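You operate a simulated robot arm through the tools that you are given. There is no shell and no other tool.

The job below is to be done with a simulated two-armed robot. You get a single attempt, and the scene is never put back.

TASK
Wrap the parcel in two layers of film and rub out the air bubbles.
Fine: free the table, half a turn lays a layer; lock it before you rub; the rubbing pad goes back. Set down upright: rubbing pad. What is to be rubbed or washed off counts as gone when no trace of it is left.
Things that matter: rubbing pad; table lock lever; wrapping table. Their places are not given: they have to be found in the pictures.

Only the result counts: the job must be done as asked and must still hold three seconds after the hand-in. Knocking over, shifting, dropping, spilling or breaking anything else fails it.

THE ROBOT
Two 7-joint arms with three-finger grippers on one trunk that stands fixed in place. Base frame: the origin is at the foot of the trunk, x ahead of it, y to its left, z up; the work surface is at about z = 0.74. Lengths are in m, angles in degrees, forces in N, time in s.
The left shoulder is at [0.062, 0.126, 1.235], the right one opposite. With the tool pointing down near the work surface each hand reaches from about 0.22 to 0.8 m from the base axis, measured 20 degrees to its own side. Payload 2.94 kg a hand.
Tool frame (each hand has its own): the origin (TCP) lies between the finger pads and is the grasp point; the fingertips stand 0.03 m ahead of it; z points along the fingers, y is the line along which they close. The gripper opens to 0.128 m; its body begins 0.093 m behind the TCP.
Orientation is that of the tool frame in the base frame, as [roll, pitch, yaw] about the fixed x, y, z axes, in that order (R = Rz(yaw) Ry(pitch) Rx(roll)). With the fingers straight down and closing along the base's y, the tool's x points along the base's -x, its y along +y and its z along -z.

THE INTERFACE
- The arms move only by the tool step_arm. It takes "left_series", "right_series" or both (then of equal length, played together; a hand with none holds still); each is a list of rows, each an object of numbers (a shift or turn left out is 0, a gripper value left out holds the last): "tx", "ty", "tz": the shift along the tool's x, y, z in units of 25 mm (1.0 is 25 mm); "rx", "ry", "rz": the turn, a rotation vector about the tool's x, y, z in units of 4 degrees (1.0 is 4 degrees). In form: [{"tx": .., "ty": .., "tz": .., "rx": .., "ry": .., "rz": ..}, ...]. A call has 1 to 20 rows; each row shifts and turns the commanded pose from where the row before left it, along the tool's axes as they then stand. "left_gripper" and "right_gripper" are, for a hand that has rows, the finger opening in m, from 0 to 0.128, set as the call begins (left out, the last holds). A call with a number of a shift or a turn outside -1 to 1 is refused whole. Each row takes 0.2 s and may step no farther than 0.05 m and 8.6 degrees from the row before; otherwise, or with a gripper value out of range, the whole call is refused. A pose out of reach is approached as far as the arm can. The call stops where the force on the tool passes 40 N (or 10 N more than at its start, if that is more) or the arm is blocked; 0.2 s more then pass. The fingers move at their own pace (about 0.0842 m/s each) and stop on an object; they squeeze with about 38 N. The grip force told is the motor's: it shows also when the fingers shut on nothing. Time passes only in rows, and 0.2 s behind the last, so rows that do not move let the fingers close. It gives the time, the measured TCP pose, the force on the tool (base axes), the opening and the grip force at its end, in the units of the frame above (readings bear some noise), with the torque about the TCP (base axes, N m) and any sound that the robot's microphone picked up.
- Cameras (640 x 400 px; columns grow to the right, rows downward): "scene" is now at [0.1741, 0.0367, 1.4248]; the picture's right is [0.39, -0.92, 0.00], its down [-0.33, -0.14, -0.93] and it looks along [0.86, 0.37, -0.36] (base axes); focal length 214 px, centre (320, 200). "left" rides on the left gripper at [0.069, 0.015, -0.12] in its tool frame; the picture's right is [-0.21, 0.98, 0.00], its down [-0.82, -0.18, -0.54] and it looks along [-0.53, -0.12, 0.84] (tool axes); focal length 251 px, centre (320, 200). "right" rides on the right gripper at [0.069, -0.015, -0.12] in its tool frame; the picture's right is [0.21, 0.98, 0.00], its down [-0.82, 0.18, -0.54] and it looks along [-0.53, 0.12, 0.84] (tool axes); focal length 251 px, centre (320, 200).
- grab_frame(camera): a new picture of that camera. It takes no simulated time.
- move_column(by): moves the trunk up (or, below 0, down) by that many m; the arms and the scene camera ride with it, the base frame stays. It gives what a move gives, with no picture.
- aim_head(pan, tilt): turns the head with the scene camera to pan (to the left, within 80 degrees either way) and tilt (down, from -29 to 69), counted from straight ahead of the robot (the tilt from the chest, where the trunk bows). It gives what a move gives.
- probe_pixels(camera, pixels): there is no depth. For up to 12 entries [column, row, z] of the newest picture of that camera ("zoom" is the newest enlarged one), the place [x, y] in the base frame at which the ray of that pixel passes the height z, good to about 0.003 m. It takes no simulated time.
- close_up(camera, box): a new picture of the part [left, top, right, bottom] of that camera's present view, enlarged. It takes no simulated time.
- close_job(): hands the job in; it is judged then, once.

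Leave the grippers open and the arms clear of the work at the hand-in unless told otherwise.

The tools are called after "Call:" as a command line: name --argument value ..., lists and objects as JSON in quotes. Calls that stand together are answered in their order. step_arm: Moves the arms, as the interface text tells. Its arguments: {"type":"object","properties":{"left_series":{"type":"array","items":{"type":"object","properties":{"tx":{"type":"number"},"ty":{"type":"number"},"tz":{"type":"number"},"rx":{"type":"number"},"ry":{"type":"number"},"rz":{"type":"number"}}}},"left_gripper":{"type":"number"},"right_series":{"type":"array","items":{"type":"object","properties":{"tx":{"type":"number"},"ty":{"type":"number"},"tz":{"type":"number"},"rx":{"type":"number"},"ry":{"type":"number"},"rz":{"type":"number"}}}},"right_gripper":{"type":"number"}},"required":[]} The other tools are called the same way: move_column (by) moves the trunk up or down; aim_head (pan, tilt) turns the head that bears the scene camera; grab_frame (camera) takes a picture; probe_pixels (camera, pixels) gives the place at which the rays of pixels pass given heights; close_up (camera, box) takes an enlarged picture of a part of a camera's view; close_job () hands the job in.

At the start:

```text
clock: 0.0
left_ee_pos: [0.4168, 0.5368, 1.2753]
left_tcp_rot: [-180.0, 0.0, 180.0]
left_contact_force: [-0.5, 0.0, 0.4]
left_ft_torque: [0.0, 0.02, 0.01]
left_gripper_width: 0.1282
left_grasp_force: 0.1
right_ee_pos: [0.413, 0.0104, 1.356]
right_tcp_rot: [-180.0, 0.0, 180.0]
right_contact_force: [0.6, 0.2, -0.3]
right_ft_torque: [0.01, -0.01, 0.01]
right_gripper_width: 0.128
right_grasp_force: 0.0
trunk travel left (down, up): [-0.45, 0.097]
head pan, tilt (commanded): [23.1, 21.0]
```

scene: 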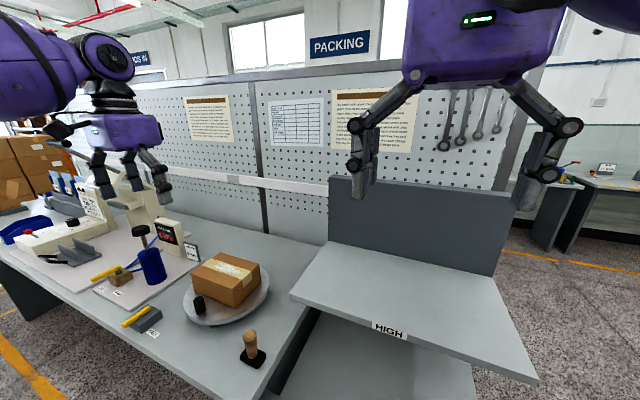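
right: 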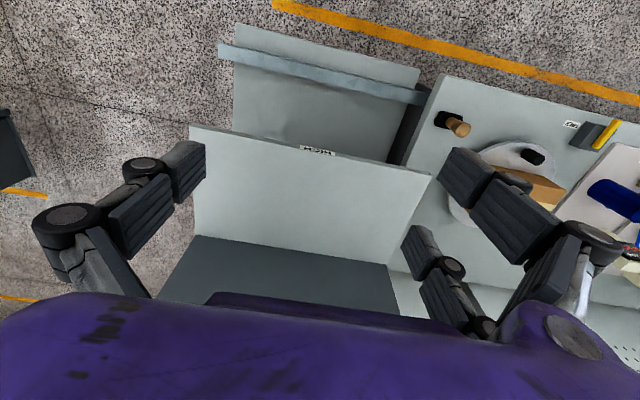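
left: 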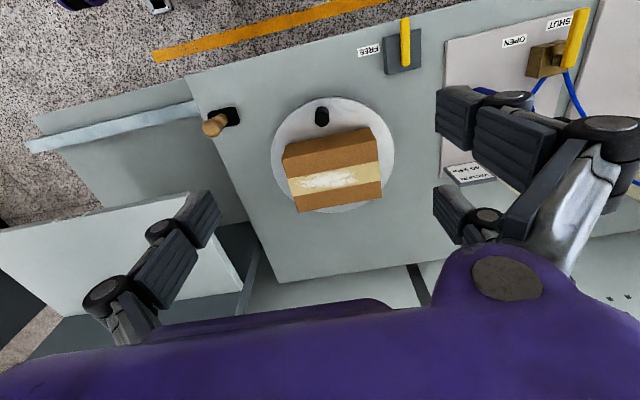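

I see the round wrapping table carrying a box at about (230,285) in the scene picture. A yellow-handled lever with a "FREE" tag is at about (143,318), and a stamp-like pad with a wooden handle is at about (253,350). I'll enlarge these views first.

Call:
close_up --camera "scene" --box '[80, 220, 300, 380]'

Call:
close_up --camera "left" --box '[180, 0, 460, 220]'

Call:
close_up --camera "scene" --box '[180, 80, 440, 190]'

```text
2.50 times, centred on (190, 300) of scene
```

zoom: 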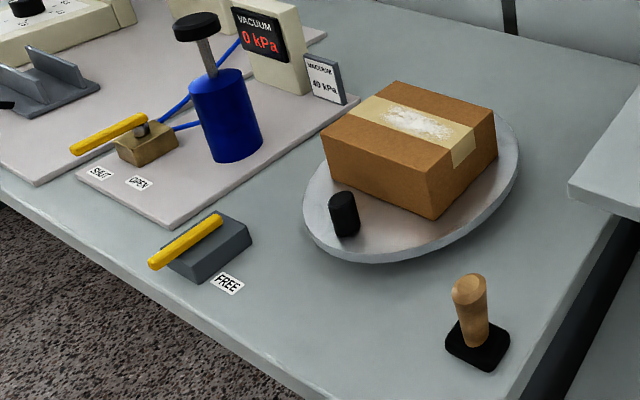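

```text
1.82 times, centred on (320, 110) of left
```

zoom: 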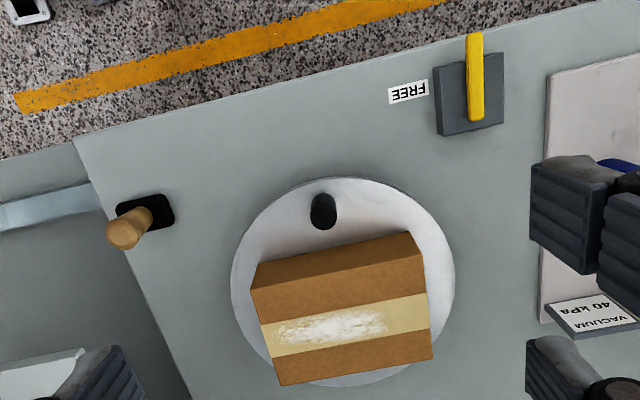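

```text
2.46 times, centred on (310, 135) of scene
```

zoom: 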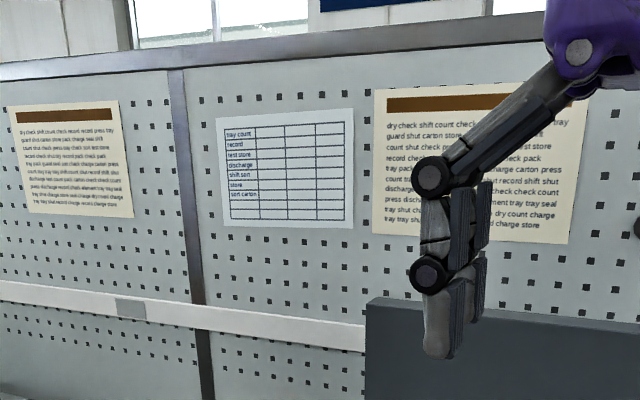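

Next I'll probe the places of the pad, the table rim, the knob, the box top and the lever, using the scene picture.

Call:
grab_frame --camera "scene"

Call:
close_up --camera "left" --box '[180, 0, 460, 220]'

Call:
probe_pixels --camera "zoom" --pixels '[[117, 203, 0.745], [172, 227, 0.745], [322, 225, 0.78], [252, 290, 0.86], [413, 235, 0.86], [431, 358, 0.86], [281, 383, 0.86], [408, 92, 0.74], [437, 135, 0.74], [505, 125, 0.74], [476, 115, 0.78], [475, 36, 0.78]]'

Call:
probe_pixels --camera "left" --pixels '[[333, 98, 0.77], [395, 160, 0.77], [333, 213, 0.77], [272, 150, 0.77]]'

```text
taken
```

scene: 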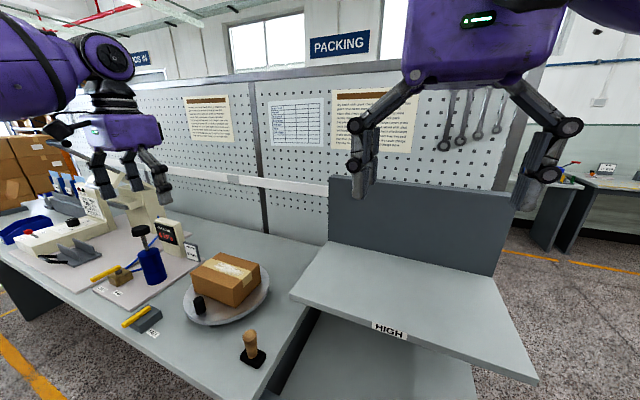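

```text
1.82 times, centred on (320, 110) of left
```

zoom: 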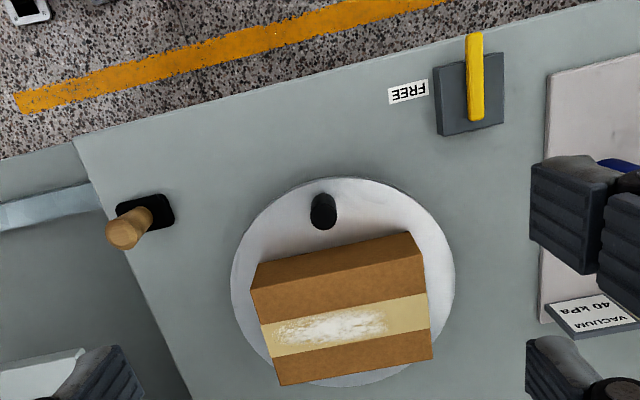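

```text
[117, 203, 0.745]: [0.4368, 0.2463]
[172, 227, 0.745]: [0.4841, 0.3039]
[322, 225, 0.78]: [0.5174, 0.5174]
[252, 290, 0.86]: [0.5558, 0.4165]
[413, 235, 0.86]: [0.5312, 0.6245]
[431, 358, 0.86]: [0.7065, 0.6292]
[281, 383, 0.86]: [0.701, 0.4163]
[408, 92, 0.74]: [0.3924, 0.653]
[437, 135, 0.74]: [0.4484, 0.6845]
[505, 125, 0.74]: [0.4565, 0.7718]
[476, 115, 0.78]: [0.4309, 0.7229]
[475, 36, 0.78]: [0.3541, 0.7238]
```

```text
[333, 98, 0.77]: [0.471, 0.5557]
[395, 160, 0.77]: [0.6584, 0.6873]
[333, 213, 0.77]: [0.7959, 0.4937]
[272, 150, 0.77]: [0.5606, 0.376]
```

The height guesses need checking, so I'll turn the head toward the work area for a second viewpoint.

Call:
aim_head --pan 45 --tilt 45

Call:
grab_frame --camera "scene"

```text
clock: 0.9
left_ee_pos: [0.417, 0.5364, 1.2762]
left_tcp_rot: [-180.0, 0.1, 179.9]
left_contact_force: [-0.9, -0.1, 0.2]
left_ft_torque: [0.02, 0.0, -0.01]
left_gripper_width: 0.128
left_grasp_force: 0.0
right_ee_pos: [0.413, 0.0091, 1.3564]
right_tcp_rot: [180.0, 0.1, 180.0]
right_contact_force: [0.3, 0.5, 0.8]
right_ft_torque: [0.0, 0.03, -0.03]
right_gripper_width: 0.1281
right_grasp_force: 0.1
trunk travel left (down, up): [-0.45, 0.097]
head pan, tilt (commanded): [45.0, 45.0]
```

```text
taken
```

scene: 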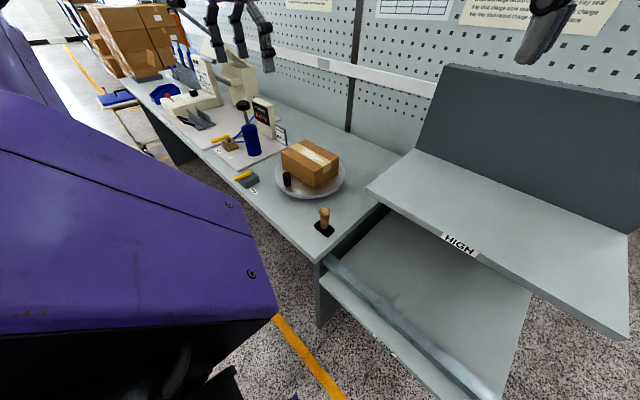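

Call:
close_up --camera "scene" --box '[200, 90, 376, 250]'

```text
2.50 times, centred on (288, 170) of scene
```

zoom: 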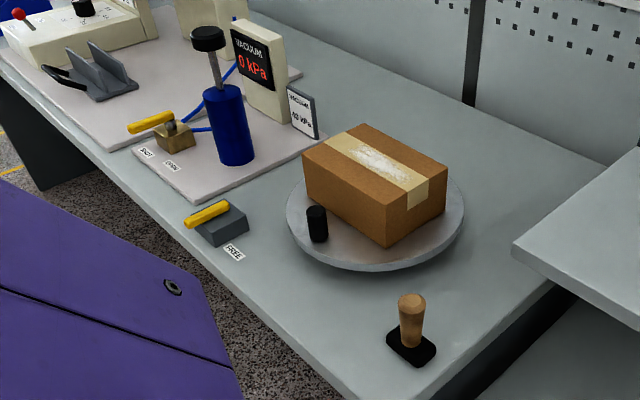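

I'll probe several points of this enlarged view at candidate heights and compare them with the left camera.

Call:
probe_pixels --camera "zoom" --pixels '[[386, 341, 0.74], [412, 366, 0.74], [437, 349, 0.74], [413, 330, 0.75], [411, 298, 0.85], [411, 298, 0.82], [320, 240, 0.76], [317, 210, 0.8], [220, 205, 0.78], [188, 224, 0.78], [232, 253, 0.74], [388, 246, 0.76]]'

Call:
probe_pixels --camera "zoom" --pixels '[[302, 153, 0.86], [365, 123, 0.86], [447, 168, 0.86], [386, 205, 0.86], [302, 153, 0.84], [365, 123, 0.84], [447, 168, 0.84], [386, 205, 0.84], [286, 210, 0.76], [464, 205, 0.76], [375, 272, 0.76], [300, 250, 0.76]]'

```text
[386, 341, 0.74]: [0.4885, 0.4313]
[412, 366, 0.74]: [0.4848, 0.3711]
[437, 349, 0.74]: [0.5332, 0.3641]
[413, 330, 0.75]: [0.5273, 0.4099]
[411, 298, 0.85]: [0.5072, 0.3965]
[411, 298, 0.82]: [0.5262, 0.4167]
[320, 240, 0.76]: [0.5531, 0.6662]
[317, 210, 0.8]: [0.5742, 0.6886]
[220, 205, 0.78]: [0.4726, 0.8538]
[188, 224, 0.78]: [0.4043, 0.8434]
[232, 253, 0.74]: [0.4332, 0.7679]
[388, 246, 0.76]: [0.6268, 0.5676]
```

```text
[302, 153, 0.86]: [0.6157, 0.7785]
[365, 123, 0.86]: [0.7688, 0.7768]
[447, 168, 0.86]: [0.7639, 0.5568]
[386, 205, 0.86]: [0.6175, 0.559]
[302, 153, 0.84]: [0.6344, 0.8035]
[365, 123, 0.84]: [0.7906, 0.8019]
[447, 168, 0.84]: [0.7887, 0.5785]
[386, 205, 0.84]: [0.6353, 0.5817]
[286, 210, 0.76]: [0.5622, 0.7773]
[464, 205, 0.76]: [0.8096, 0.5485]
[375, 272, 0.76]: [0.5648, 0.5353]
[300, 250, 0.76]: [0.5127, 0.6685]
```

The two cameras disagree at z = 0.74. Their rays meet near z ≈ 0.86, so the real surface looks higher than stated. I'll take sharper close-ups of the lever, knob and pad from the left camera before moving.

Call:
close_up --camera "left" --box '[345, 5, 445, 85]'

Call:
close_up --camera "left" --box '[260, 85, 420, 220]'

Call:
close_up --camera "scene" --box '[225, 150, 275, 200]'

```text
5.00 times, centred on (395, 45) of left
```

zoom: 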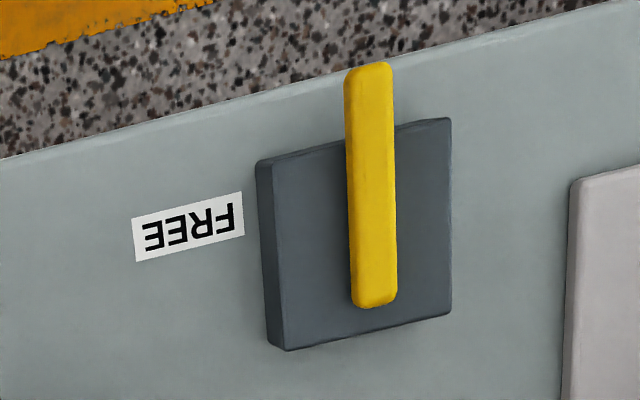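

```text
2.96 times, centred on (340, 152) of left
```

zoom: 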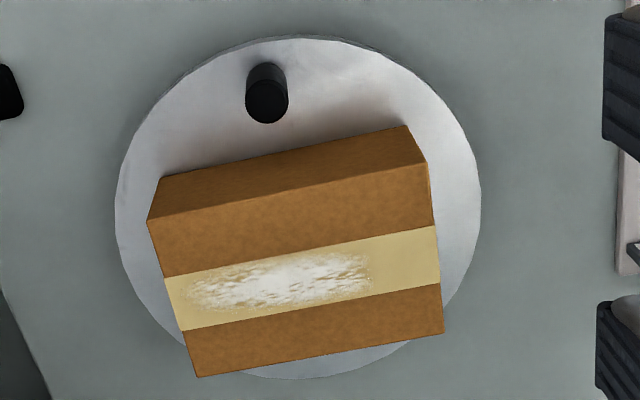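

```text
8.00 times, centred on (250, 175) of scene
```

zoom: 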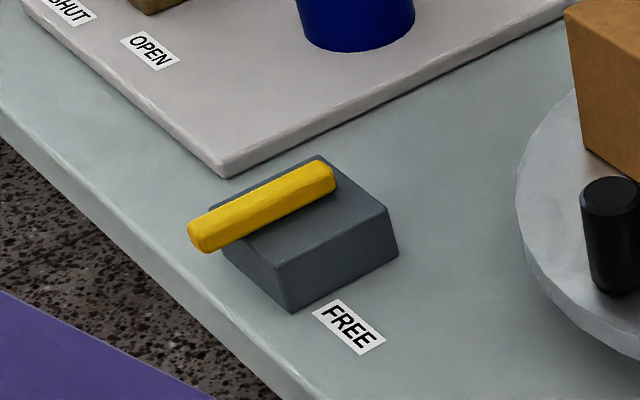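

The lever's yellow bar lies flat on its block and points toward the robot, with the FREE tag on the block's -y side. So freeing it should mean swinging the bar toward -y. I'll move the left hand back, left and down for a second viewpoint, staying well above everything.

Call:
step_arm --left_series '[{"tx": 0.67, "ty": 0.93, "tz": 0.72}, {"tx": 0.67, "ty": 0.93, "tz": 0.72}, {"tx": 0.67, "ty": 0.93, "tz": 0.72}, {"tx": 0.67, "ty": 0.93, "tz": 0.72}, {"tx": 0.67, "ty": 0.93, "tz": 0.72}, {"tx": 0.67, "ty": 0.93, "tz": 0.72}, {"tx": 0.67, "ty": 0.93, "tz": 0.72}, {}]'

Call:
grab_frame --camera "left"

Call:
grab_frame --camera "scene"

```text
clock: 2.7
left_ee_pos: [0.2992, 0.6991, 1.1495]
left_tcp_rot: [-179.9, 0.0, -179.9]
left_contact_force: [-0.5, -0.5, -0.6]
left_ft_torque: [0.03, 0.0, 0.0]
left_gripper_width: 0.128
left_grasp_force: 0.1
right_ee_pos: [0.4126, 0.0109, 1.3565]
right_tcp_rot: [-179.9, 0.1, 179.9]
right_contact_force: [0.2, 0.2, 0.9]
right_ft_torque: [0.02, 0.0, -0.02]
right_gripper_width: 0.1283
right_grasp_force: 0.1
trunk travel left (down, up): [-0.45, 0.097]
head pan, tilt (commanded): [45.0, 45.0]
```

```text
taken
```

left: 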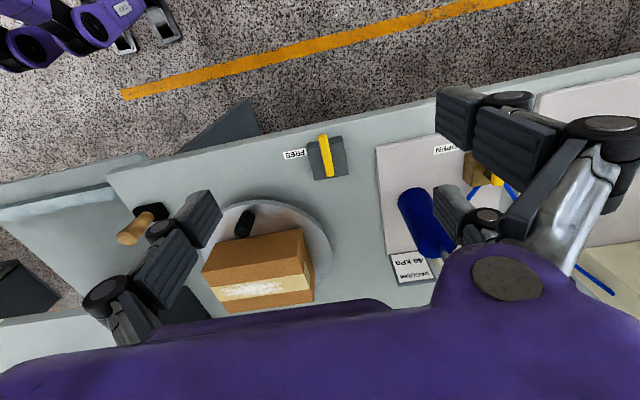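

```text
taken
```

scene: 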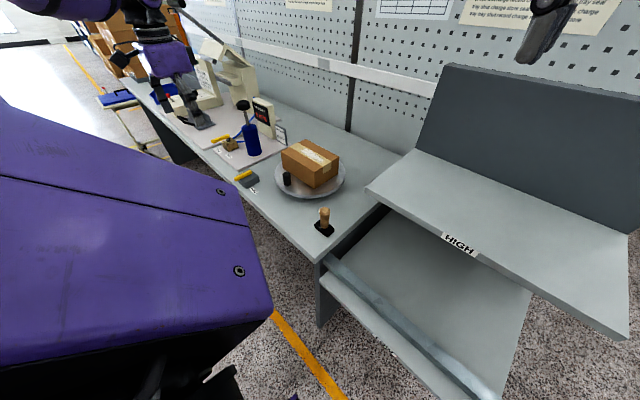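

I'll probe the same features from this new left view at several heights.

Call:
close_up --camera "left" --box '[270, 115, 370, 195]'

Call:
probe_pixels --camera "left" --pixels '[[295, 154, 0.74], [295, 154, 0.86], [322, 137, 0.78], [322, 137, 0.9], [244, 214, 0.8], [244, 214, 0.92], [317, 293, 0.86], [317, 293, 0.97], [213, 314, 0.86], [213, 314, 0.97], [304, 255, 0.86], [304, 255, 0.97]]'

```text
5.00 times, centred on (320, 155) of left
```

zoom: 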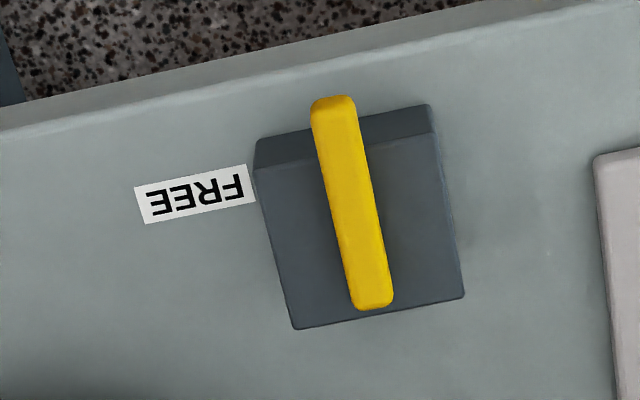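

```text
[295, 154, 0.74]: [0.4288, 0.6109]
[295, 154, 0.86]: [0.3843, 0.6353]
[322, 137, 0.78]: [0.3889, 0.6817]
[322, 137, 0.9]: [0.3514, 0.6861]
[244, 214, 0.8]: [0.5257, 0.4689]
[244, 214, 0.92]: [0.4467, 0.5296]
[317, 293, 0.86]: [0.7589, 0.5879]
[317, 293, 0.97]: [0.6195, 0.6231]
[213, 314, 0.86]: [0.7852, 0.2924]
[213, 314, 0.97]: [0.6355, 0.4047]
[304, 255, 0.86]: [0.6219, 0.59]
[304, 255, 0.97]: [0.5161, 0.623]
```

The surface is confirmed at z ≈ 0.86, because the FREE tag lands at (0.384, 0.635) from both views. Next I'll look closely at the knob and box.

Call:
close_up --camera "left" --box '[110, 190, 340, 325]'

Call:
close_up --camera "left" --box '[225, 195, 275, 245]'

```text
2.78 times, centred on (225, 258) of left
```

zoom: 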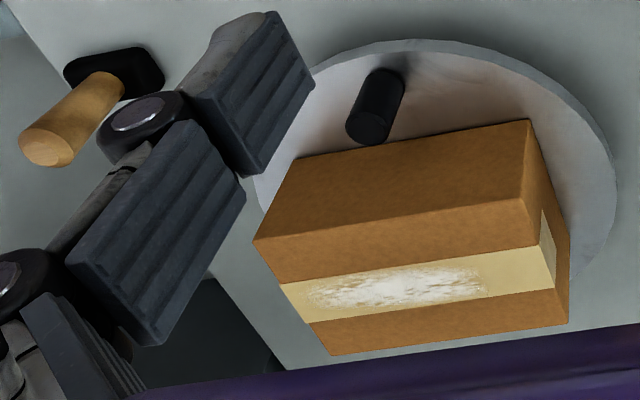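

```text
8.00 times, centred on (250, 220) of left
```

zoom: 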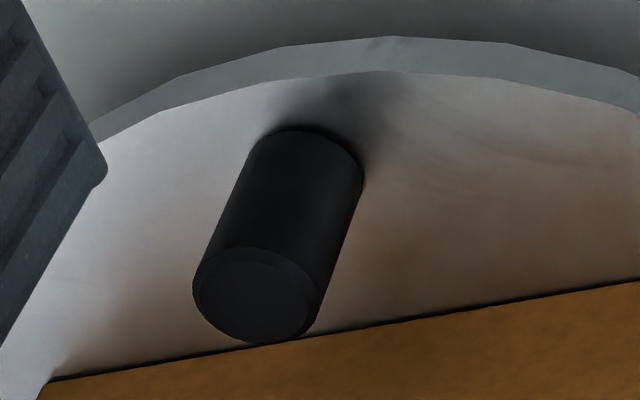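

Call:
probe_pixels --camera "zoom" --pixels '[[255, 295, 0.9], [255, 295, 0.93], [255, 295, 0.96], [308, 165, 0.86], [308, 165, 0.88], [308, 165, 0.9], [390, 40, 0.88], [390, 70, 0.89]]'

```text
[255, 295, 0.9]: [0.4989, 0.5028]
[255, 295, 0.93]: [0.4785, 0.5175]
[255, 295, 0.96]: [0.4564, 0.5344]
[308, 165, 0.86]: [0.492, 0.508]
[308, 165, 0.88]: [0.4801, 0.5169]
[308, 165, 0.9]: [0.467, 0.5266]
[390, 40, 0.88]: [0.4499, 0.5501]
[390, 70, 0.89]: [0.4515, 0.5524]
```

Call:
probe_pixels --camera "left" --pixels '[[200.9, 273.5, 0.97], [298.7, 258, 0.97], [314.2, 301.9, 0.97], [228.6, 313.8, 0.97], [200.9, 273.5, 0.985], [298.7, 258, 0.985], [314.2, 301.9, 0.985], [228.6, 313.8, 0.985]]'

```text
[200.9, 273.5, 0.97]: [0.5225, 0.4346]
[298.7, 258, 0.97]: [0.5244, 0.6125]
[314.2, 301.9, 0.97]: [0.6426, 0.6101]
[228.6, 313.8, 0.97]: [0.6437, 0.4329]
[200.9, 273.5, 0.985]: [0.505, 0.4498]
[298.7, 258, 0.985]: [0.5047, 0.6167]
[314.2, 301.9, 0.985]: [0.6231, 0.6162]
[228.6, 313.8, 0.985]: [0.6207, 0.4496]
```

I have working estimates now. The disc top is about 0.895, the knob is about (0.470, 0.525) with its top at about 0.94, and the box top is about 0.982. Before any contact I want to see how the fingers are shaped, so I'll point the head at the right gripper.

Call:
aim_head --pan 0 --tilt 15

Call:
grab_frame --camera "scene"

Call:
grab_frame --camera "right"

```text
clock: 3.8
left_ee_pos: [0.2986, 0.6987, 1.1482]
left_tcp_rot: [180.0, 0.0, 180.0]
left_contact_force: [-0.1, -0.1, 0.5]
left_ft_torque: [-0.01, 0.0, -0.03]
left_gripper_width: 0.128
left_grasp_force: 0.0
right_ee_pos: [0.4115, 0.0104, 1.3559]
right_tcp_rot: [-180.0, 0.0, 180.0]
right_contact_force: [0.2, -0.6, -0.3]
right_ft_torque: [-0.01, -0.04, 0.01]
right_gripper_width: 0.1279
right_grasp_force: 0.0
trunk travel left (down, up): [-0.45, 0.097]
head pan, tilt (commanded): [0.0, 15.0]
```

```text
taken
```

scene: 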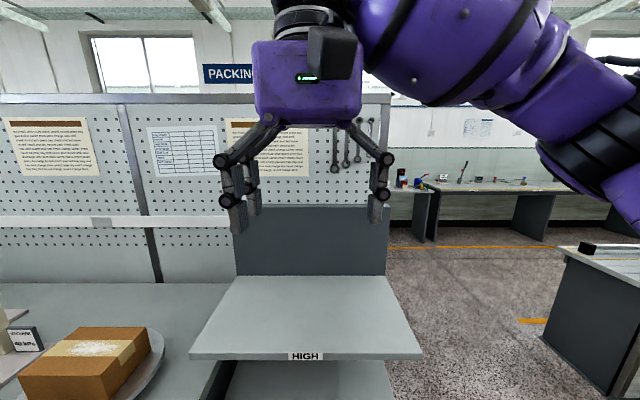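

```text
taken
```

right: 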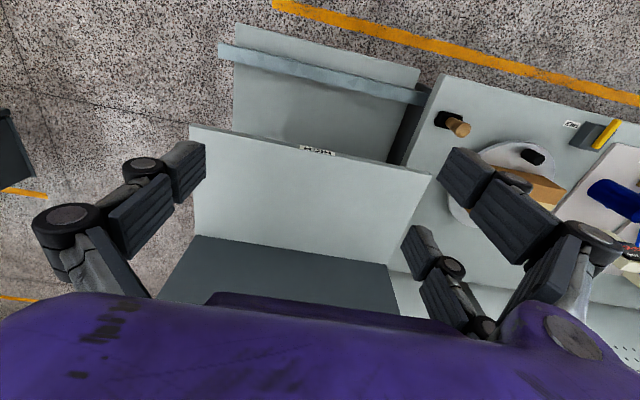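

The right gripper is in free air, so I'll close it there to learn the closed finger shape.

Call:
step_arm --right_series '[{}, {}, {}, {}, {}]' --right_gripper 0.03

Call:
grab_frame --camera "right"

Call:
close_up --camera "scene" --box '[200, 100, 420, 240]'

Call:
step_arm --right_series '[{}, {}, {}]' --right_gripper 0.0

Call:
grab_frame --camera "right"

Call:
close_up --camera "scene" --box '[200, 100, 420, 240]'

```text
clock: 5.0
left_ee_pos: [0.2987, 0.6971, 1.1491]
left_tcp_rot: [180.0, -0.1, -180.0]
left_contact_force: [0.0, 0.3, 0.0]
left_ft_torque: [0.0, -0.02, 0.02]
left_gripper_width: 0.1279
left_grasp_force: 0.0
right_ee_pos: [0.4135, 0.0102, 1.3572]
right_tcp_rot: [-180.0, 0.0, 180.0]
right_contact_force: [0.1, 0.3, -0.1]
right_ft_torque: [0.01, 0.0, -0.01]
right_gripper_width: 0.0298
right_grasp_force: 0.1
trunk travel left (down, up): [-0.45, 0.097]
head pan, tilt (commanded): [0.0, 15.0]
```

```text
taken
```

right: 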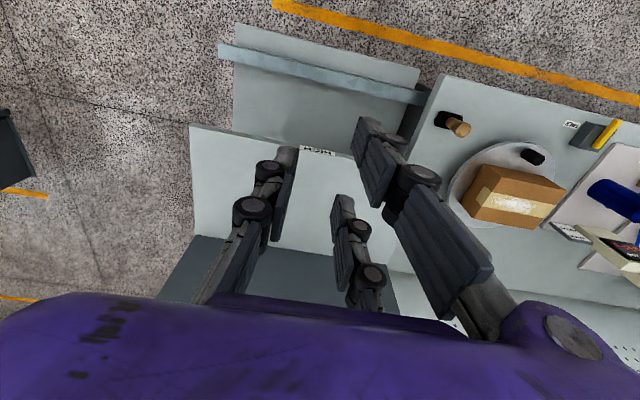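

```text
2.86 times, centred on (310, 170) of scene
```

zoom: 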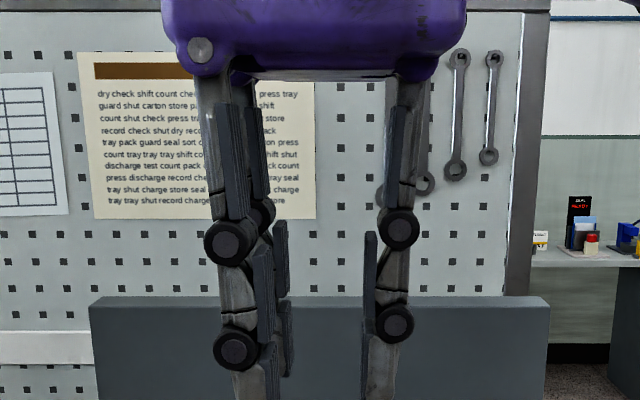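

```text
clock: 5.8
left_ee_pos: [0.2995, 0.6978, 1.1486]
left_tcp_rot: [180.0, 0.1, -179.9]
left_contact_force: [0.2, 0.5, 0.6]
left_ft_torque: [0.0, 0.0, 0.04]
left_gripper_width: 0.1283
left_grasp_force: 0.0
right_ee_pos: [0.4129, 0.0099, 1.3573]
right_tcp_rot: [-179.9, 0.0, 179.9]
right_contact_force: [0.1, 0.5, -0.6]
right_ft_torque: [0.0, 0.01, 0.04]
right_gripper_width: 0.0
right_grasp_force: 3.0
trunk travel left (down, up): [-0.45, 0.097]
head pan, tilt (commanded): [0.0, 15.0]
```

```text
taken
```

right: 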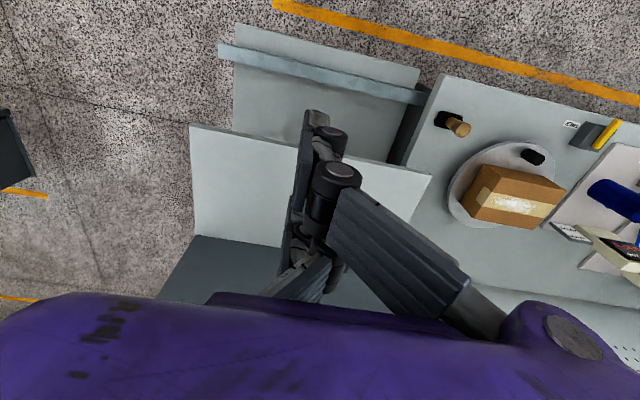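

```text
2.86 times, centred on (310, 170) of scene
```

zoom: 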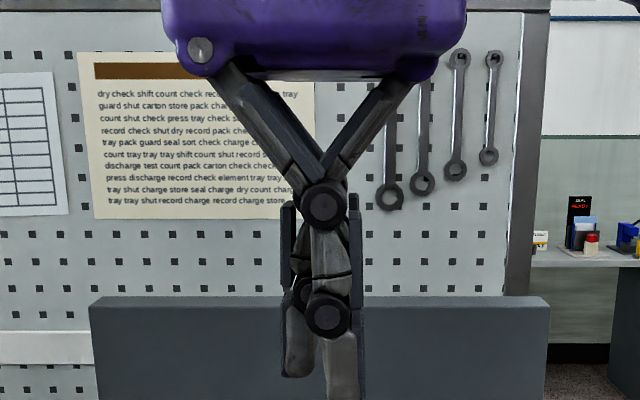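

The two fingers sit on the +y side and one on the -y side, and they interleave when fully closed. I'll enlarge the closed fingers to judge their widths.

Call:
close_up --camera "right" --box '[240, 90, 420, 310]'

Call:
step_arm --right_series '[{}, {}, {}]' --right_gripper 0.05

Call:
close_up --camera "right" --box '[180, 90, 500, 290]'

Call:
close_up --camera "scene" --box '[220, 140, 400, 250]'

```text
1.82 times, centred on (330, 200) of right
```

zoom: 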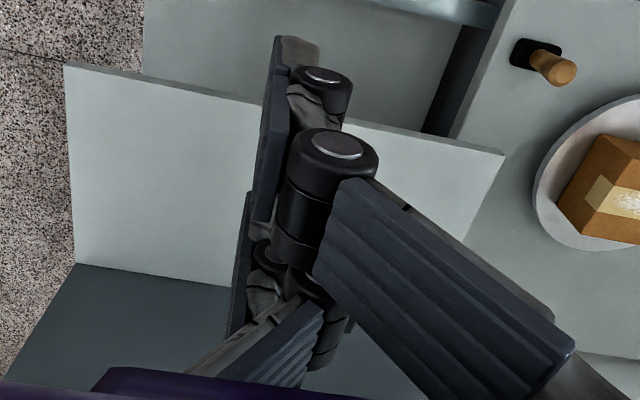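

```text
clock: 6.6
left_ee_pos: [0.2989, 0.6977, 1.1483]
left_tcp_rot: [-179.8, 0.0, 179.9]
left_contact_force: [-0.1, 0.3, -1.2]
left_ft_torque: [0.03, 0.02, -0.05]
left_gripper_width: 0.128
left_grasp_force: 0.1
right_ee_pos: [0.4128, 0.01, 1.3569]
right_tcp_rot: [180.0, -0.1, -180.0]
right_contact_force: [-0.6, 0.2, -0.2]
right_ft_torque: [-0.01, 0.02, 0.03]
right_gripper_width: 0.0501
right_grasp_force: 0.0
trunk travel left (down, up): [-0.45, 0.097]
head pan, tilt (commanded): [0.0, 15.0]
```

```text
2.00 times, centred on (340, 190) of right
```

zoom: 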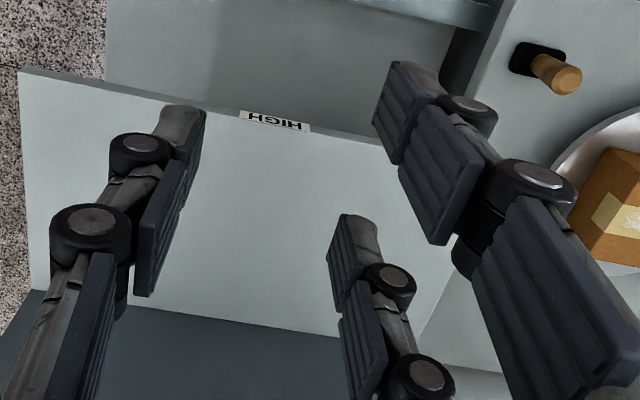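

```text
3.56 times, centred on (310, 195) of scene
```

zoom: 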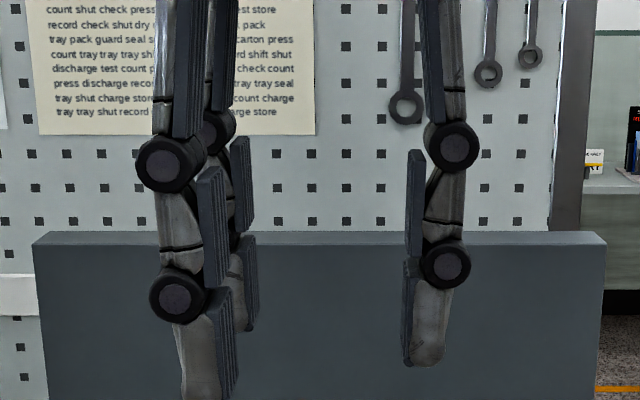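

Each finger pad is about 22 mm wide, and the gap between the paired fingers is about 30 mm. I'll aim the head back at the work, reopen the right gripper, and check where the blue pump stands relative to the lever.

Call:
step_arm --right_series '[{}, {}, {}, {}]' --right_gripper 0.128

Call:
aim_head --pan 50 --tilt 30

Call:
grab_frame --camera "scene"

Call:
grab_frame --camera "left"

```text
clock: 7.6
left_ee_pos: [0.2995, 0.6982, 1.1501]
left_tcp_rot: [-179.9, 0.0, 180.0]
left_contact_force: [0.2, -0.1, 0.1]
left_ft_torque: [0.0, 0.01, 0.02]
left_gripper_width: 0.1281
left_grasp_force: 0.0
right_ee_pos: [0.4136, 0.0099, 1.3551]
right_tcp_rot: [-180.0, 0.0, -179.9]
right_contact_force: [0.7, -0.1, 0.2]
right_ft_torque: [-0.01, -0.01, 0.0]
right_gripper_width: 0.1278
right_grasp_force: 0.1
trunk travel left (down, up): [-0.45, 0.097]
head pan, tilt (commanded): [0.0, 15.0]
```

```text
clock: 8.8
left_ee_pos: [0.2988, 0.699, 1.1496]
left_tcp_rot: [179.9, 0.0, -180.0]
left_contact_force: [0.6, -0.1, -0.7]
left_ft_torque: [0.0, 0.01, 0.01]
left_gripper_width: 0.1278
left_grasp_force: 0.1
right_ee_pos: [0.4133, 0.0097, 1.3572]
right_tcp_rot: [179.9, 0.0, 180.0]
right_contact_force: [-0.5, 0.4, -0.1]
right_ft_torque: [-0.03, -0.01, 0.01]
right_gripper_width: 0.1279
right_grasp_force: 0.1
trunk travel left (down, up): [-0.45, 0.097]
head pan, tilt (commanded): [50.0, 30.0]
```

```text
taken
```

scene: 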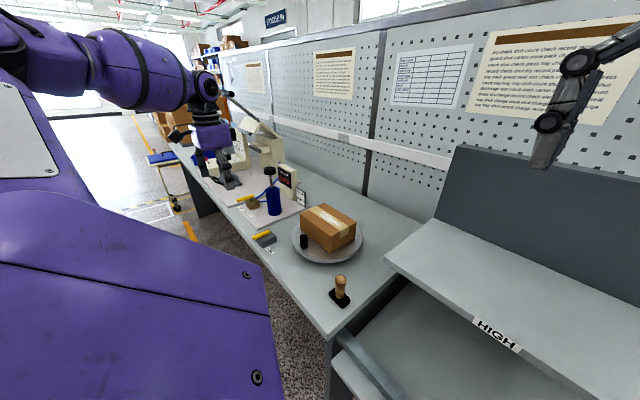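

```text
taken
```

left: 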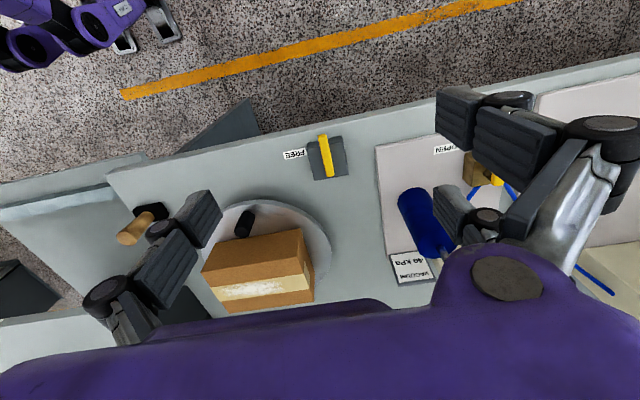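

Call:
close_up --camera "scene" --box '[200, 150, 360, 310]'

Call:
probe_pixels --camera "left" --pixels '[[410, 195, 0.88], [410, 195, 0.9], [430, 240, 1.0], [430, 250, 1.05], [325, 158, 0.9], [400, 255, 0.95]]'

```text
2.50 times, centred on (280, 230) of scene
```

zoom: 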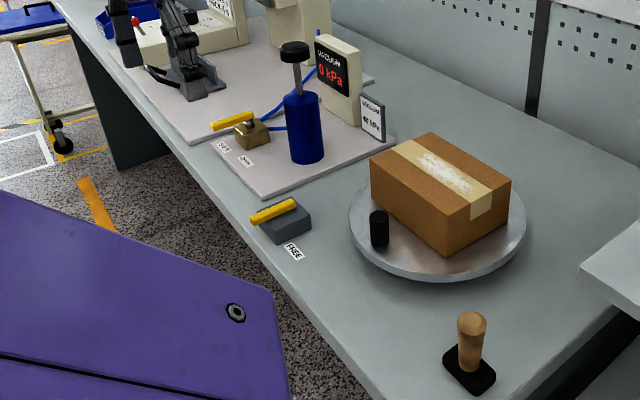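

```text
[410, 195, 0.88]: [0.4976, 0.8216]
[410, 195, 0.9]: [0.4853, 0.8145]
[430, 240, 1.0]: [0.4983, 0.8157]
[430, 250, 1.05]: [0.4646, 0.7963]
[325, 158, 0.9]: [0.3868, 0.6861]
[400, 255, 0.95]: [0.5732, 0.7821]
```

The lever block is centred near (0.400, 0.688), with the bar running from x ≈ 0.35 to 0.42. The pump is about 0.17 m away from it. I'll hover the left hand above the lever with the fingers partly open.

Call:
step_arm --left_series '[{"tx": -0.673, "ty": -0.073, "tz": 0.86}, {"tx": -0.673, "ty": -0.073, "tz": 0.86}, {"tx": -0.673, "ty": -0.073, "tz": 0.86}, {"tx": -0.673, "ty": -0.073, "tz": 0.86}, {"tx": -0.673, "ty": -0.073, "tz": 0.86}, {"tx": -0.673, "ty": -0.073, "tz": 0.86}, {}]' --left_gripper 0.07

Call:
grab_frame --camera "left"

Call:
close_up --camera "scene" --box '[200, 150, 360, 310]'

```text
clock: 10.4
left_ee_pos: [0.3995, 0.6882, 1.0179]
left_tcp_rot: [179.9, -0.1, 180.0]
left_contact_force: [-0.6, -0.5, 0.9]
left_ft_torque: [0.01, -0.01, 0.03]
left_gripper_width: 0.0698
left_grasp_force: 0.0
right_ee_pos: [0.4122, 0.0099, 1.3574]
right_tcp_rot: [-180.0, 0.0, -179.9]
right_contact_force: [-0.4, -0.8, 0.1]
right_ft_torque: [0.04, -0.02, -0.01]
right_gripper_width: 0.1277
right_grasp_force: 0.1
trunk travel left (down, up): [-0.45, 0.097]
head pan, tilt (commanded): [50.0, 30.0]
```

```text
taken
```

left: 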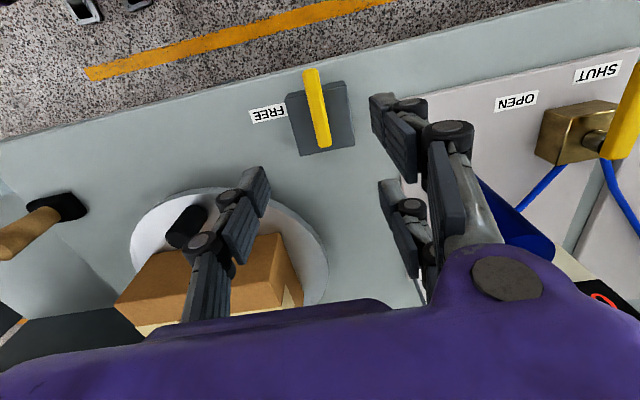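

```text
2.50 times, centred on (280, 230) of scene
```

zoom: 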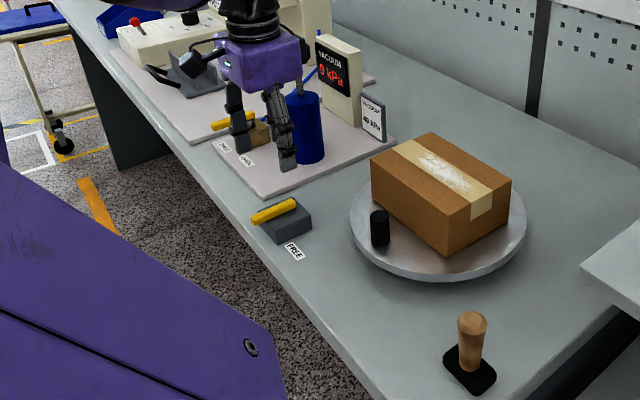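

From this closer view I'll probe the bar ends and block corners.

Call:
close_up --camera "left" --box '[270, 55, 370, 165]'

Call:
probe_pixels --camera "left" --pixels '[[313, 71, 0.9], [324, 145, 0.9], [311, 71, 0.91], [324, 145, 0.91], [286, 97, 0.89], [347, 84, 0.89], [355, 142, 0.89], [301, 155, 0.89], [268, 114, 0.86]]'

```text
3.64 times, centred on (320, 110) of left
```

zoom: 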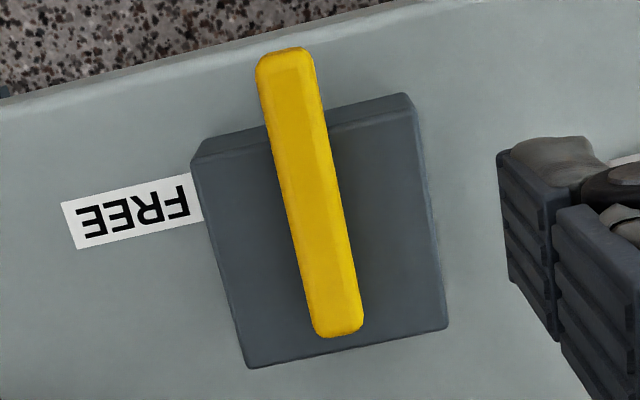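

```text
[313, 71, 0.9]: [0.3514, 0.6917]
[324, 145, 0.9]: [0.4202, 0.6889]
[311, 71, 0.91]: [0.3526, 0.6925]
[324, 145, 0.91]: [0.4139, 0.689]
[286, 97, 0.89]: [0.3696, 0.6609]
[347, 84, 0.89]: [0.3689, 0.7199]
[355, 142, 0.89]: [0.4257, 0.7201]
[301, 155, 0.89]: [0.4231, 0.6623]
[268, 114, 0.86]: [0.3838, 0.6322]
```

The block centre is about (0.398, 0.690) and the bar lies along x at y ≈ 0.690. I'll descend with the fingers straddling the bar until the tips are near its height, then look again.

Call:
step_arm --left_series '[{"ty": 0.08, "tz": 0.8}, {"tz": 0.8}, {"tz": 0.8}, {"tz": 0.8}, {}]' --left_gripper 0.06

Call:
grab_frame --camera "left"

Call:
close_up --camera "scene" --box '[220, 190, 320, 290]'

```text
clock: 11.6
left_ee_pos: [0.4, 0.6908, 0.9398]
left_tcp_rot: [-180.0, 0.0, 179.9]
left_contact_force: [-0.1, -0.9, -0.1]
left_ft_torque: [-0.01, -0.05, -0.04]
left_gripper_width: 0.0601
left_grasp_force: 0.1
right_ee_pos: [0.4128, 0.0101, 1.3562]
right_tcp_rot: [180.0, 0.1, 180.0]
right_contact_force: [0.0, 0.4, 0.2]
right_ft_torque: [-0.01, -0.02, -0.03]
right_gripper_width: 0.128
right_grasp_force: 0.0
trunk travel left (down, up): [-0.45, 0.097]
head pan, tilt (commanded): [50.0, 30.0]
```

```text
taken
```

left: 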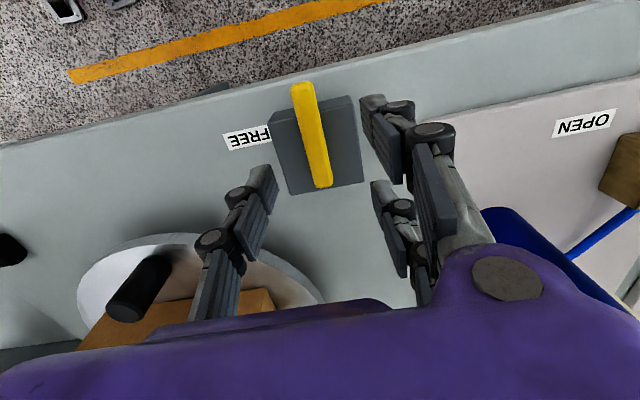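

```text
4.00 times, centred on (270, 240) of scene
```

zoom: 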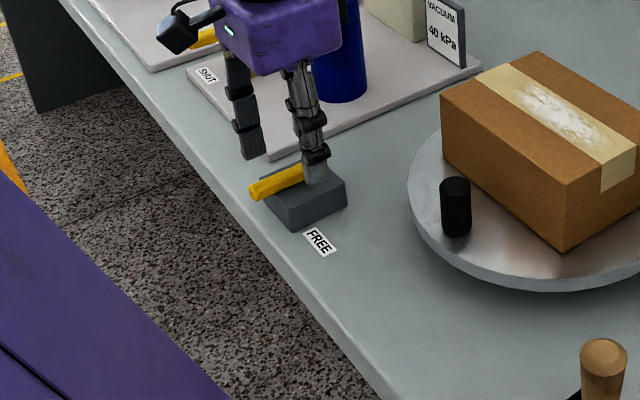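

Call:
close_up --camera "left" --box '[250, 75, 380, 205]'

Call:
probe_pixels --camera "left" --pixels '[[268, 118, 0.88], [352, 97, 0.88], [363, 182, 0.88], [288, 194, 0.88], [268, 118, 0.89], [352, 97, 0.89], [363, 182, 0.89], [288, 194, 0.89], [302, 86, 0.9], [324, 185, 0.9], [302, 86, 0.91], [324, 185, 0.91]]'

```text
3.08 times, centred on (315, 140) of left
```

zoom: 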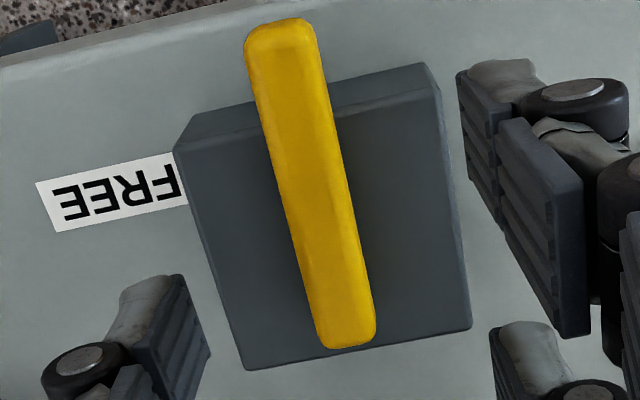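

```text
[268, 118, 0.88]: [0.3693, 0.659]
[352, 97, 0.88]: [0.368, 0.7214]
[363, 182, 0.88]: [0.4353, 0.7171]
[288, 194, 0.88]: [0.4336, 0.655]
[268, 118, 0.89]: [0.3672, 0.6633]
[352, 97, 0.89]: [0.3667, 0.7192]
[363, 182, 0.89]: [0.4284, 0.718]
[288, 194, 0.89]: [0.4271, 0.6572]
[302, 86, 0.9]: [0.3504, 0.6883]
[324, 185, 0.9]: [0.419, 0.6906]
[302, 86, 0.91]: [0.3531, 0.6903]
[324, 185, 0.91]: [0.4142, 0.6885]
```

The tips are at about z = 0.91, on either side of the bar. I'll creep down in small steps and watch the force to find the block top.

Call:
step_arm --left_series '[{"tz": 0.2}, {"tz": 0.2}, {}]'

Call:
step_arm --left_series '[{"tz": 0.1}, {"tz": 0.1}, {}]'

```text
clock: 12.4
left_ee_pos: [0.4004, 0.6896, 0.9292]
left_tcp_rot: [-180.0, 0.0, -180.0]
left_contact_force: [-0.3, -0.1, 0.2]
left_ft_torque: [0.0, -0.02, -0.01]
left_gripper_width: 0.06
left_grasp_force: 0.2
right_ee_pos: [0.4141, 0.0099, 1.3567]
right_tcp_rot: [-180.0, 0.1, -179.9]
right_contact_force: [0.1, -1.0, 0.5]
right_ft_torque: [0.01, -0.01, 0.0]
right_gripper_width: 0.1281
right_grasp_force: 0.0
trunk travel left (down, up): [-0.45, 0.097]
head pan, tilt (commanded): [50.0, 30.0]
```

```text
clock: 13.2
left_ee_pos: [0.401, 0.6905, 0.9247]
left_tcp_rot: [180.0, -0.1, -179.9]
left_contact_force: [0.2, 0.1, 0.2]
left_ft_torque: [-0.01, 0.01, -0.02]
left_gripper_width: 0.0599
left_grasp_force: 0.1
right_ee_pos: [0.4122, 0.0103, 1.3571]
right_tcp_rot: [-180.0, -0.1, 180.0]
right_contact_force: [0.0, -0.3, 0.5]
right_ft_torque: [0.0, -0.02, 0.03]
right_gripper_width: 0.1278
right_grasp_force: 0.0
trunk travel left (down, up): [-0.45, 0.097]
head pan, tilt (commanded): [50.0, 30.0]
```

Call:
step_arm --left_series '[{"tz": 0.1}, {"tz": 0.1}, {}]'

Call:
close_up --camera "scene" --box '[235, 205, 295, 265]'

```text
clock: 14.0
left_ee_pos: [0.3995, 0.69, 0.9209]
left_tcp_rot: [-179.9, 0.0, -180.0]
left_contact_force: [0.0, -0.1, 0.0]
left_ft_torque: [0.02, -0.02, 0.0]
left_gripper_width: 0.0601
left_grasp_force: 0.1
right_ee_pos: [0.4115, 0.0101, 1.3563]
right_tcp_rot: [-180.0, 0.0, -180.0]
right_contact_force: [-0.4, 0.4, 0.0]
right_ft_torque: [0.01, 0.0, 0.03]
right_gripper_width: 0.1277
right_grasp_force: 0.2
trunk travel left (down, up): [-0.45, 0.097]
head pan, tilt (commanded): [50.0, 30.0]
```

```text
6.67 times, centred on (265, 235) of scene
```

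zoom: 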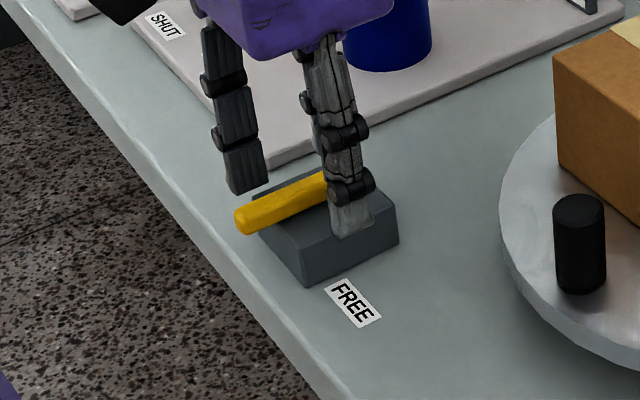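

The tips are now well alongside the bar and just above the block. I'll close on the bar.

Call:
step_arm --left_series '[{}, {}, {}, {}]' --left_gripper 0.0

Call:
grab_frame --camera "left"

```text
clock: 15.0
left_ee_pos: [0.4005, 0.6896, 0.9211]
left_tcp_rot: [-180.0, 0.1, 179.9]
left_contact_force: [-0.8, 0.5, -0.4]
left_ft_torque: [-0.01, 0.0, 0.02]
left_gripper_width: 0.0137
left_grasp_force: 40.2
right_ee_pos: [0.4125, 0.0106, 1.3571]
right_tcp_rot: [180.0, 0.1, -179.9]
right_contact_force: [-0.1, 0.5, -0.6]
right_ft_torque: [0.04, 0.01, 0.01]
right_gripper_width: 0.1279
right_grasp_force: 0.1
trunk travel left (down, up): [-0.45, 0.097]
head pan, tilt (commanded): [50.0, 30.0]
```

```text
taken
```

left: 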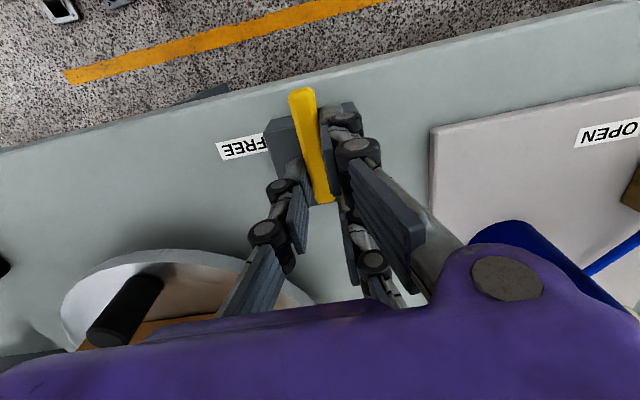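

The bar is held, with an opening of 13.7 mm. Now I'll turn the hand counter-clockwise as seen from above (negative rz) about the block centre, starting with 20° and checking force.

Call:
step_arm --left_series '[{"rz": -1}, {"rz": -1}, {"rz": -1}, {"rz": -1}, {"rz": -1}]'

Call:
grab_frame --camera "left"

```text
clock: 16.2
left_ee_pos: [0.4003, 0.687, 0.9202]
left_tcp_rot: [-179.8, 0.0, -160.0]
left_contact_force: [-1.5, -24.9, -7.0]
left_ft_torque: [-0.22, -1.0, -0.26]
left_gripper_width: 0.0135
left_grasp_force: 40.3
right_ee_pos: [0.4125, 0.0075, 1.3566]
right_tcp_rot: [179.9, 0.0, 180.0]
right_contact_force: [0.4, 0.8, 0.6]
right_ft_torque: [0.02, 0.01, 0.03]
right_gripper_width: 0.128
right_grasp_force: 0.0
trunk travel left (down, up): [-0.45, 0.097]
head pan, tilt (commanded): [50.0, 30.0]
```

```text
taken
```

left: 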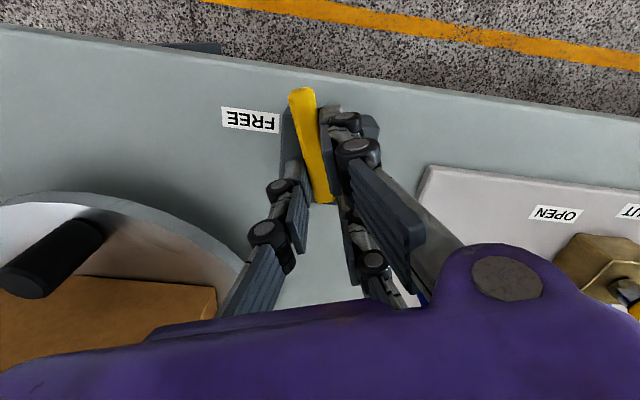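

There is a -25 N pull in y, so the pivot must lie farther in x than my hand centre, about 10 mm farther. I'll shift the hand to relieve that and re-check.

Call:
step_arm --left_series '[{"tx": 0.047, "ty": -0.128}, {}]'

```text
clock: 16.8
left_ee_pos: [0.4008, 0.6864, 0.9208]
left_tcp_rot: [179.9, 0.0, -160.0]
left_contact_force: [2.9, -16.1, -7.4]
left_ft_torque: [-0.61, 0.64, -0.17]
left_gripper_width: 0.0141
left_grasp_force: 40.3
right_ee_pos: [0.4127, 0.0105, 1.3562]
right_tcp_rot: [179.9, 0.0, -179.9]
right_contact_force: [0.5, -0.1, 0.1]
right_ft_torque: [0.01, -0.03, 0.03]
right_gripper_width: 0.1281
right_grasp_force: 0.0
trunk travel left (down, up): [-0.45, 0.097]
head pan, tilt (commanded): [50.0, 30.0]
```

The force is easing. I'll keep turning about a pivot roughly 12 mm toward the bar's inner end.

Call:
step_arm --left_series '[{"rz": -1, "ty": -0.04}, {"rz": -1, "ty": -0.04}, {"rz": -1, "ty": -0.04}, {"rz": -1, "ty": -0.04}, {"rz": -1, "ty": -0.04}]'

Call:
grab_frame --camera "left"

Call:
close_up --camera "scene" --box '[235, 205, 295, 265]'

```text
clock: 18.0
left_ee_pos: [0.4025, 0.6827, 0.9209]
left_tcp_rot: [179.9, 0.0, -140.0]
left_contact_force: [-0.4, -10.2, -6.5]
left_ft_torque: [-0.68, 0.51, -0.09]
left_gripper_width: 0.0139
left_grasp_force: 40.0
right_ee_pos: [0.413, 0.0099, 1.3566]
right_tcp_rot: [-179.9, 0.0, -180.0]
right_contact_force: [-0.1, 0.2, 0.8]
right_ft_torque: [0.01, 0.0, -0.01]
right_gripper_width: 0.128
right_grasp_force: 0.1
trunk travel left (down, up): [-0.45, 0.097]
head pan, tilt (commanded): [50.0, 30.0]
```

```text
taken
```

left: 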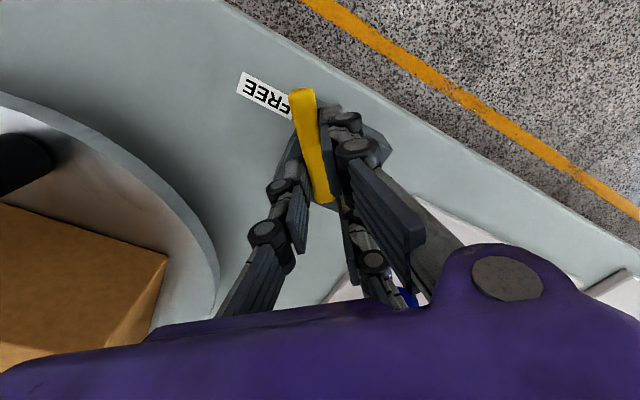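

```text
6.67 times, centred on (265, 235) of scene
```

zoom: 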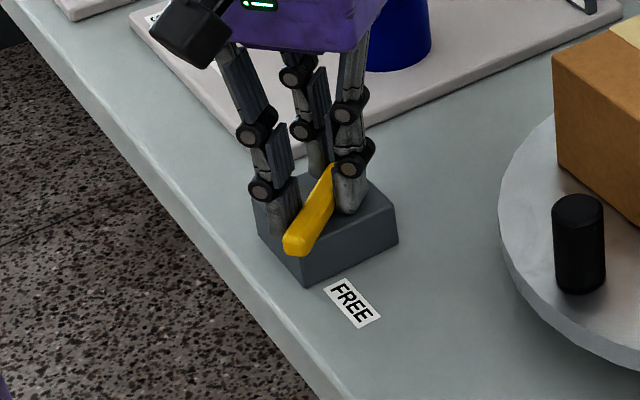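

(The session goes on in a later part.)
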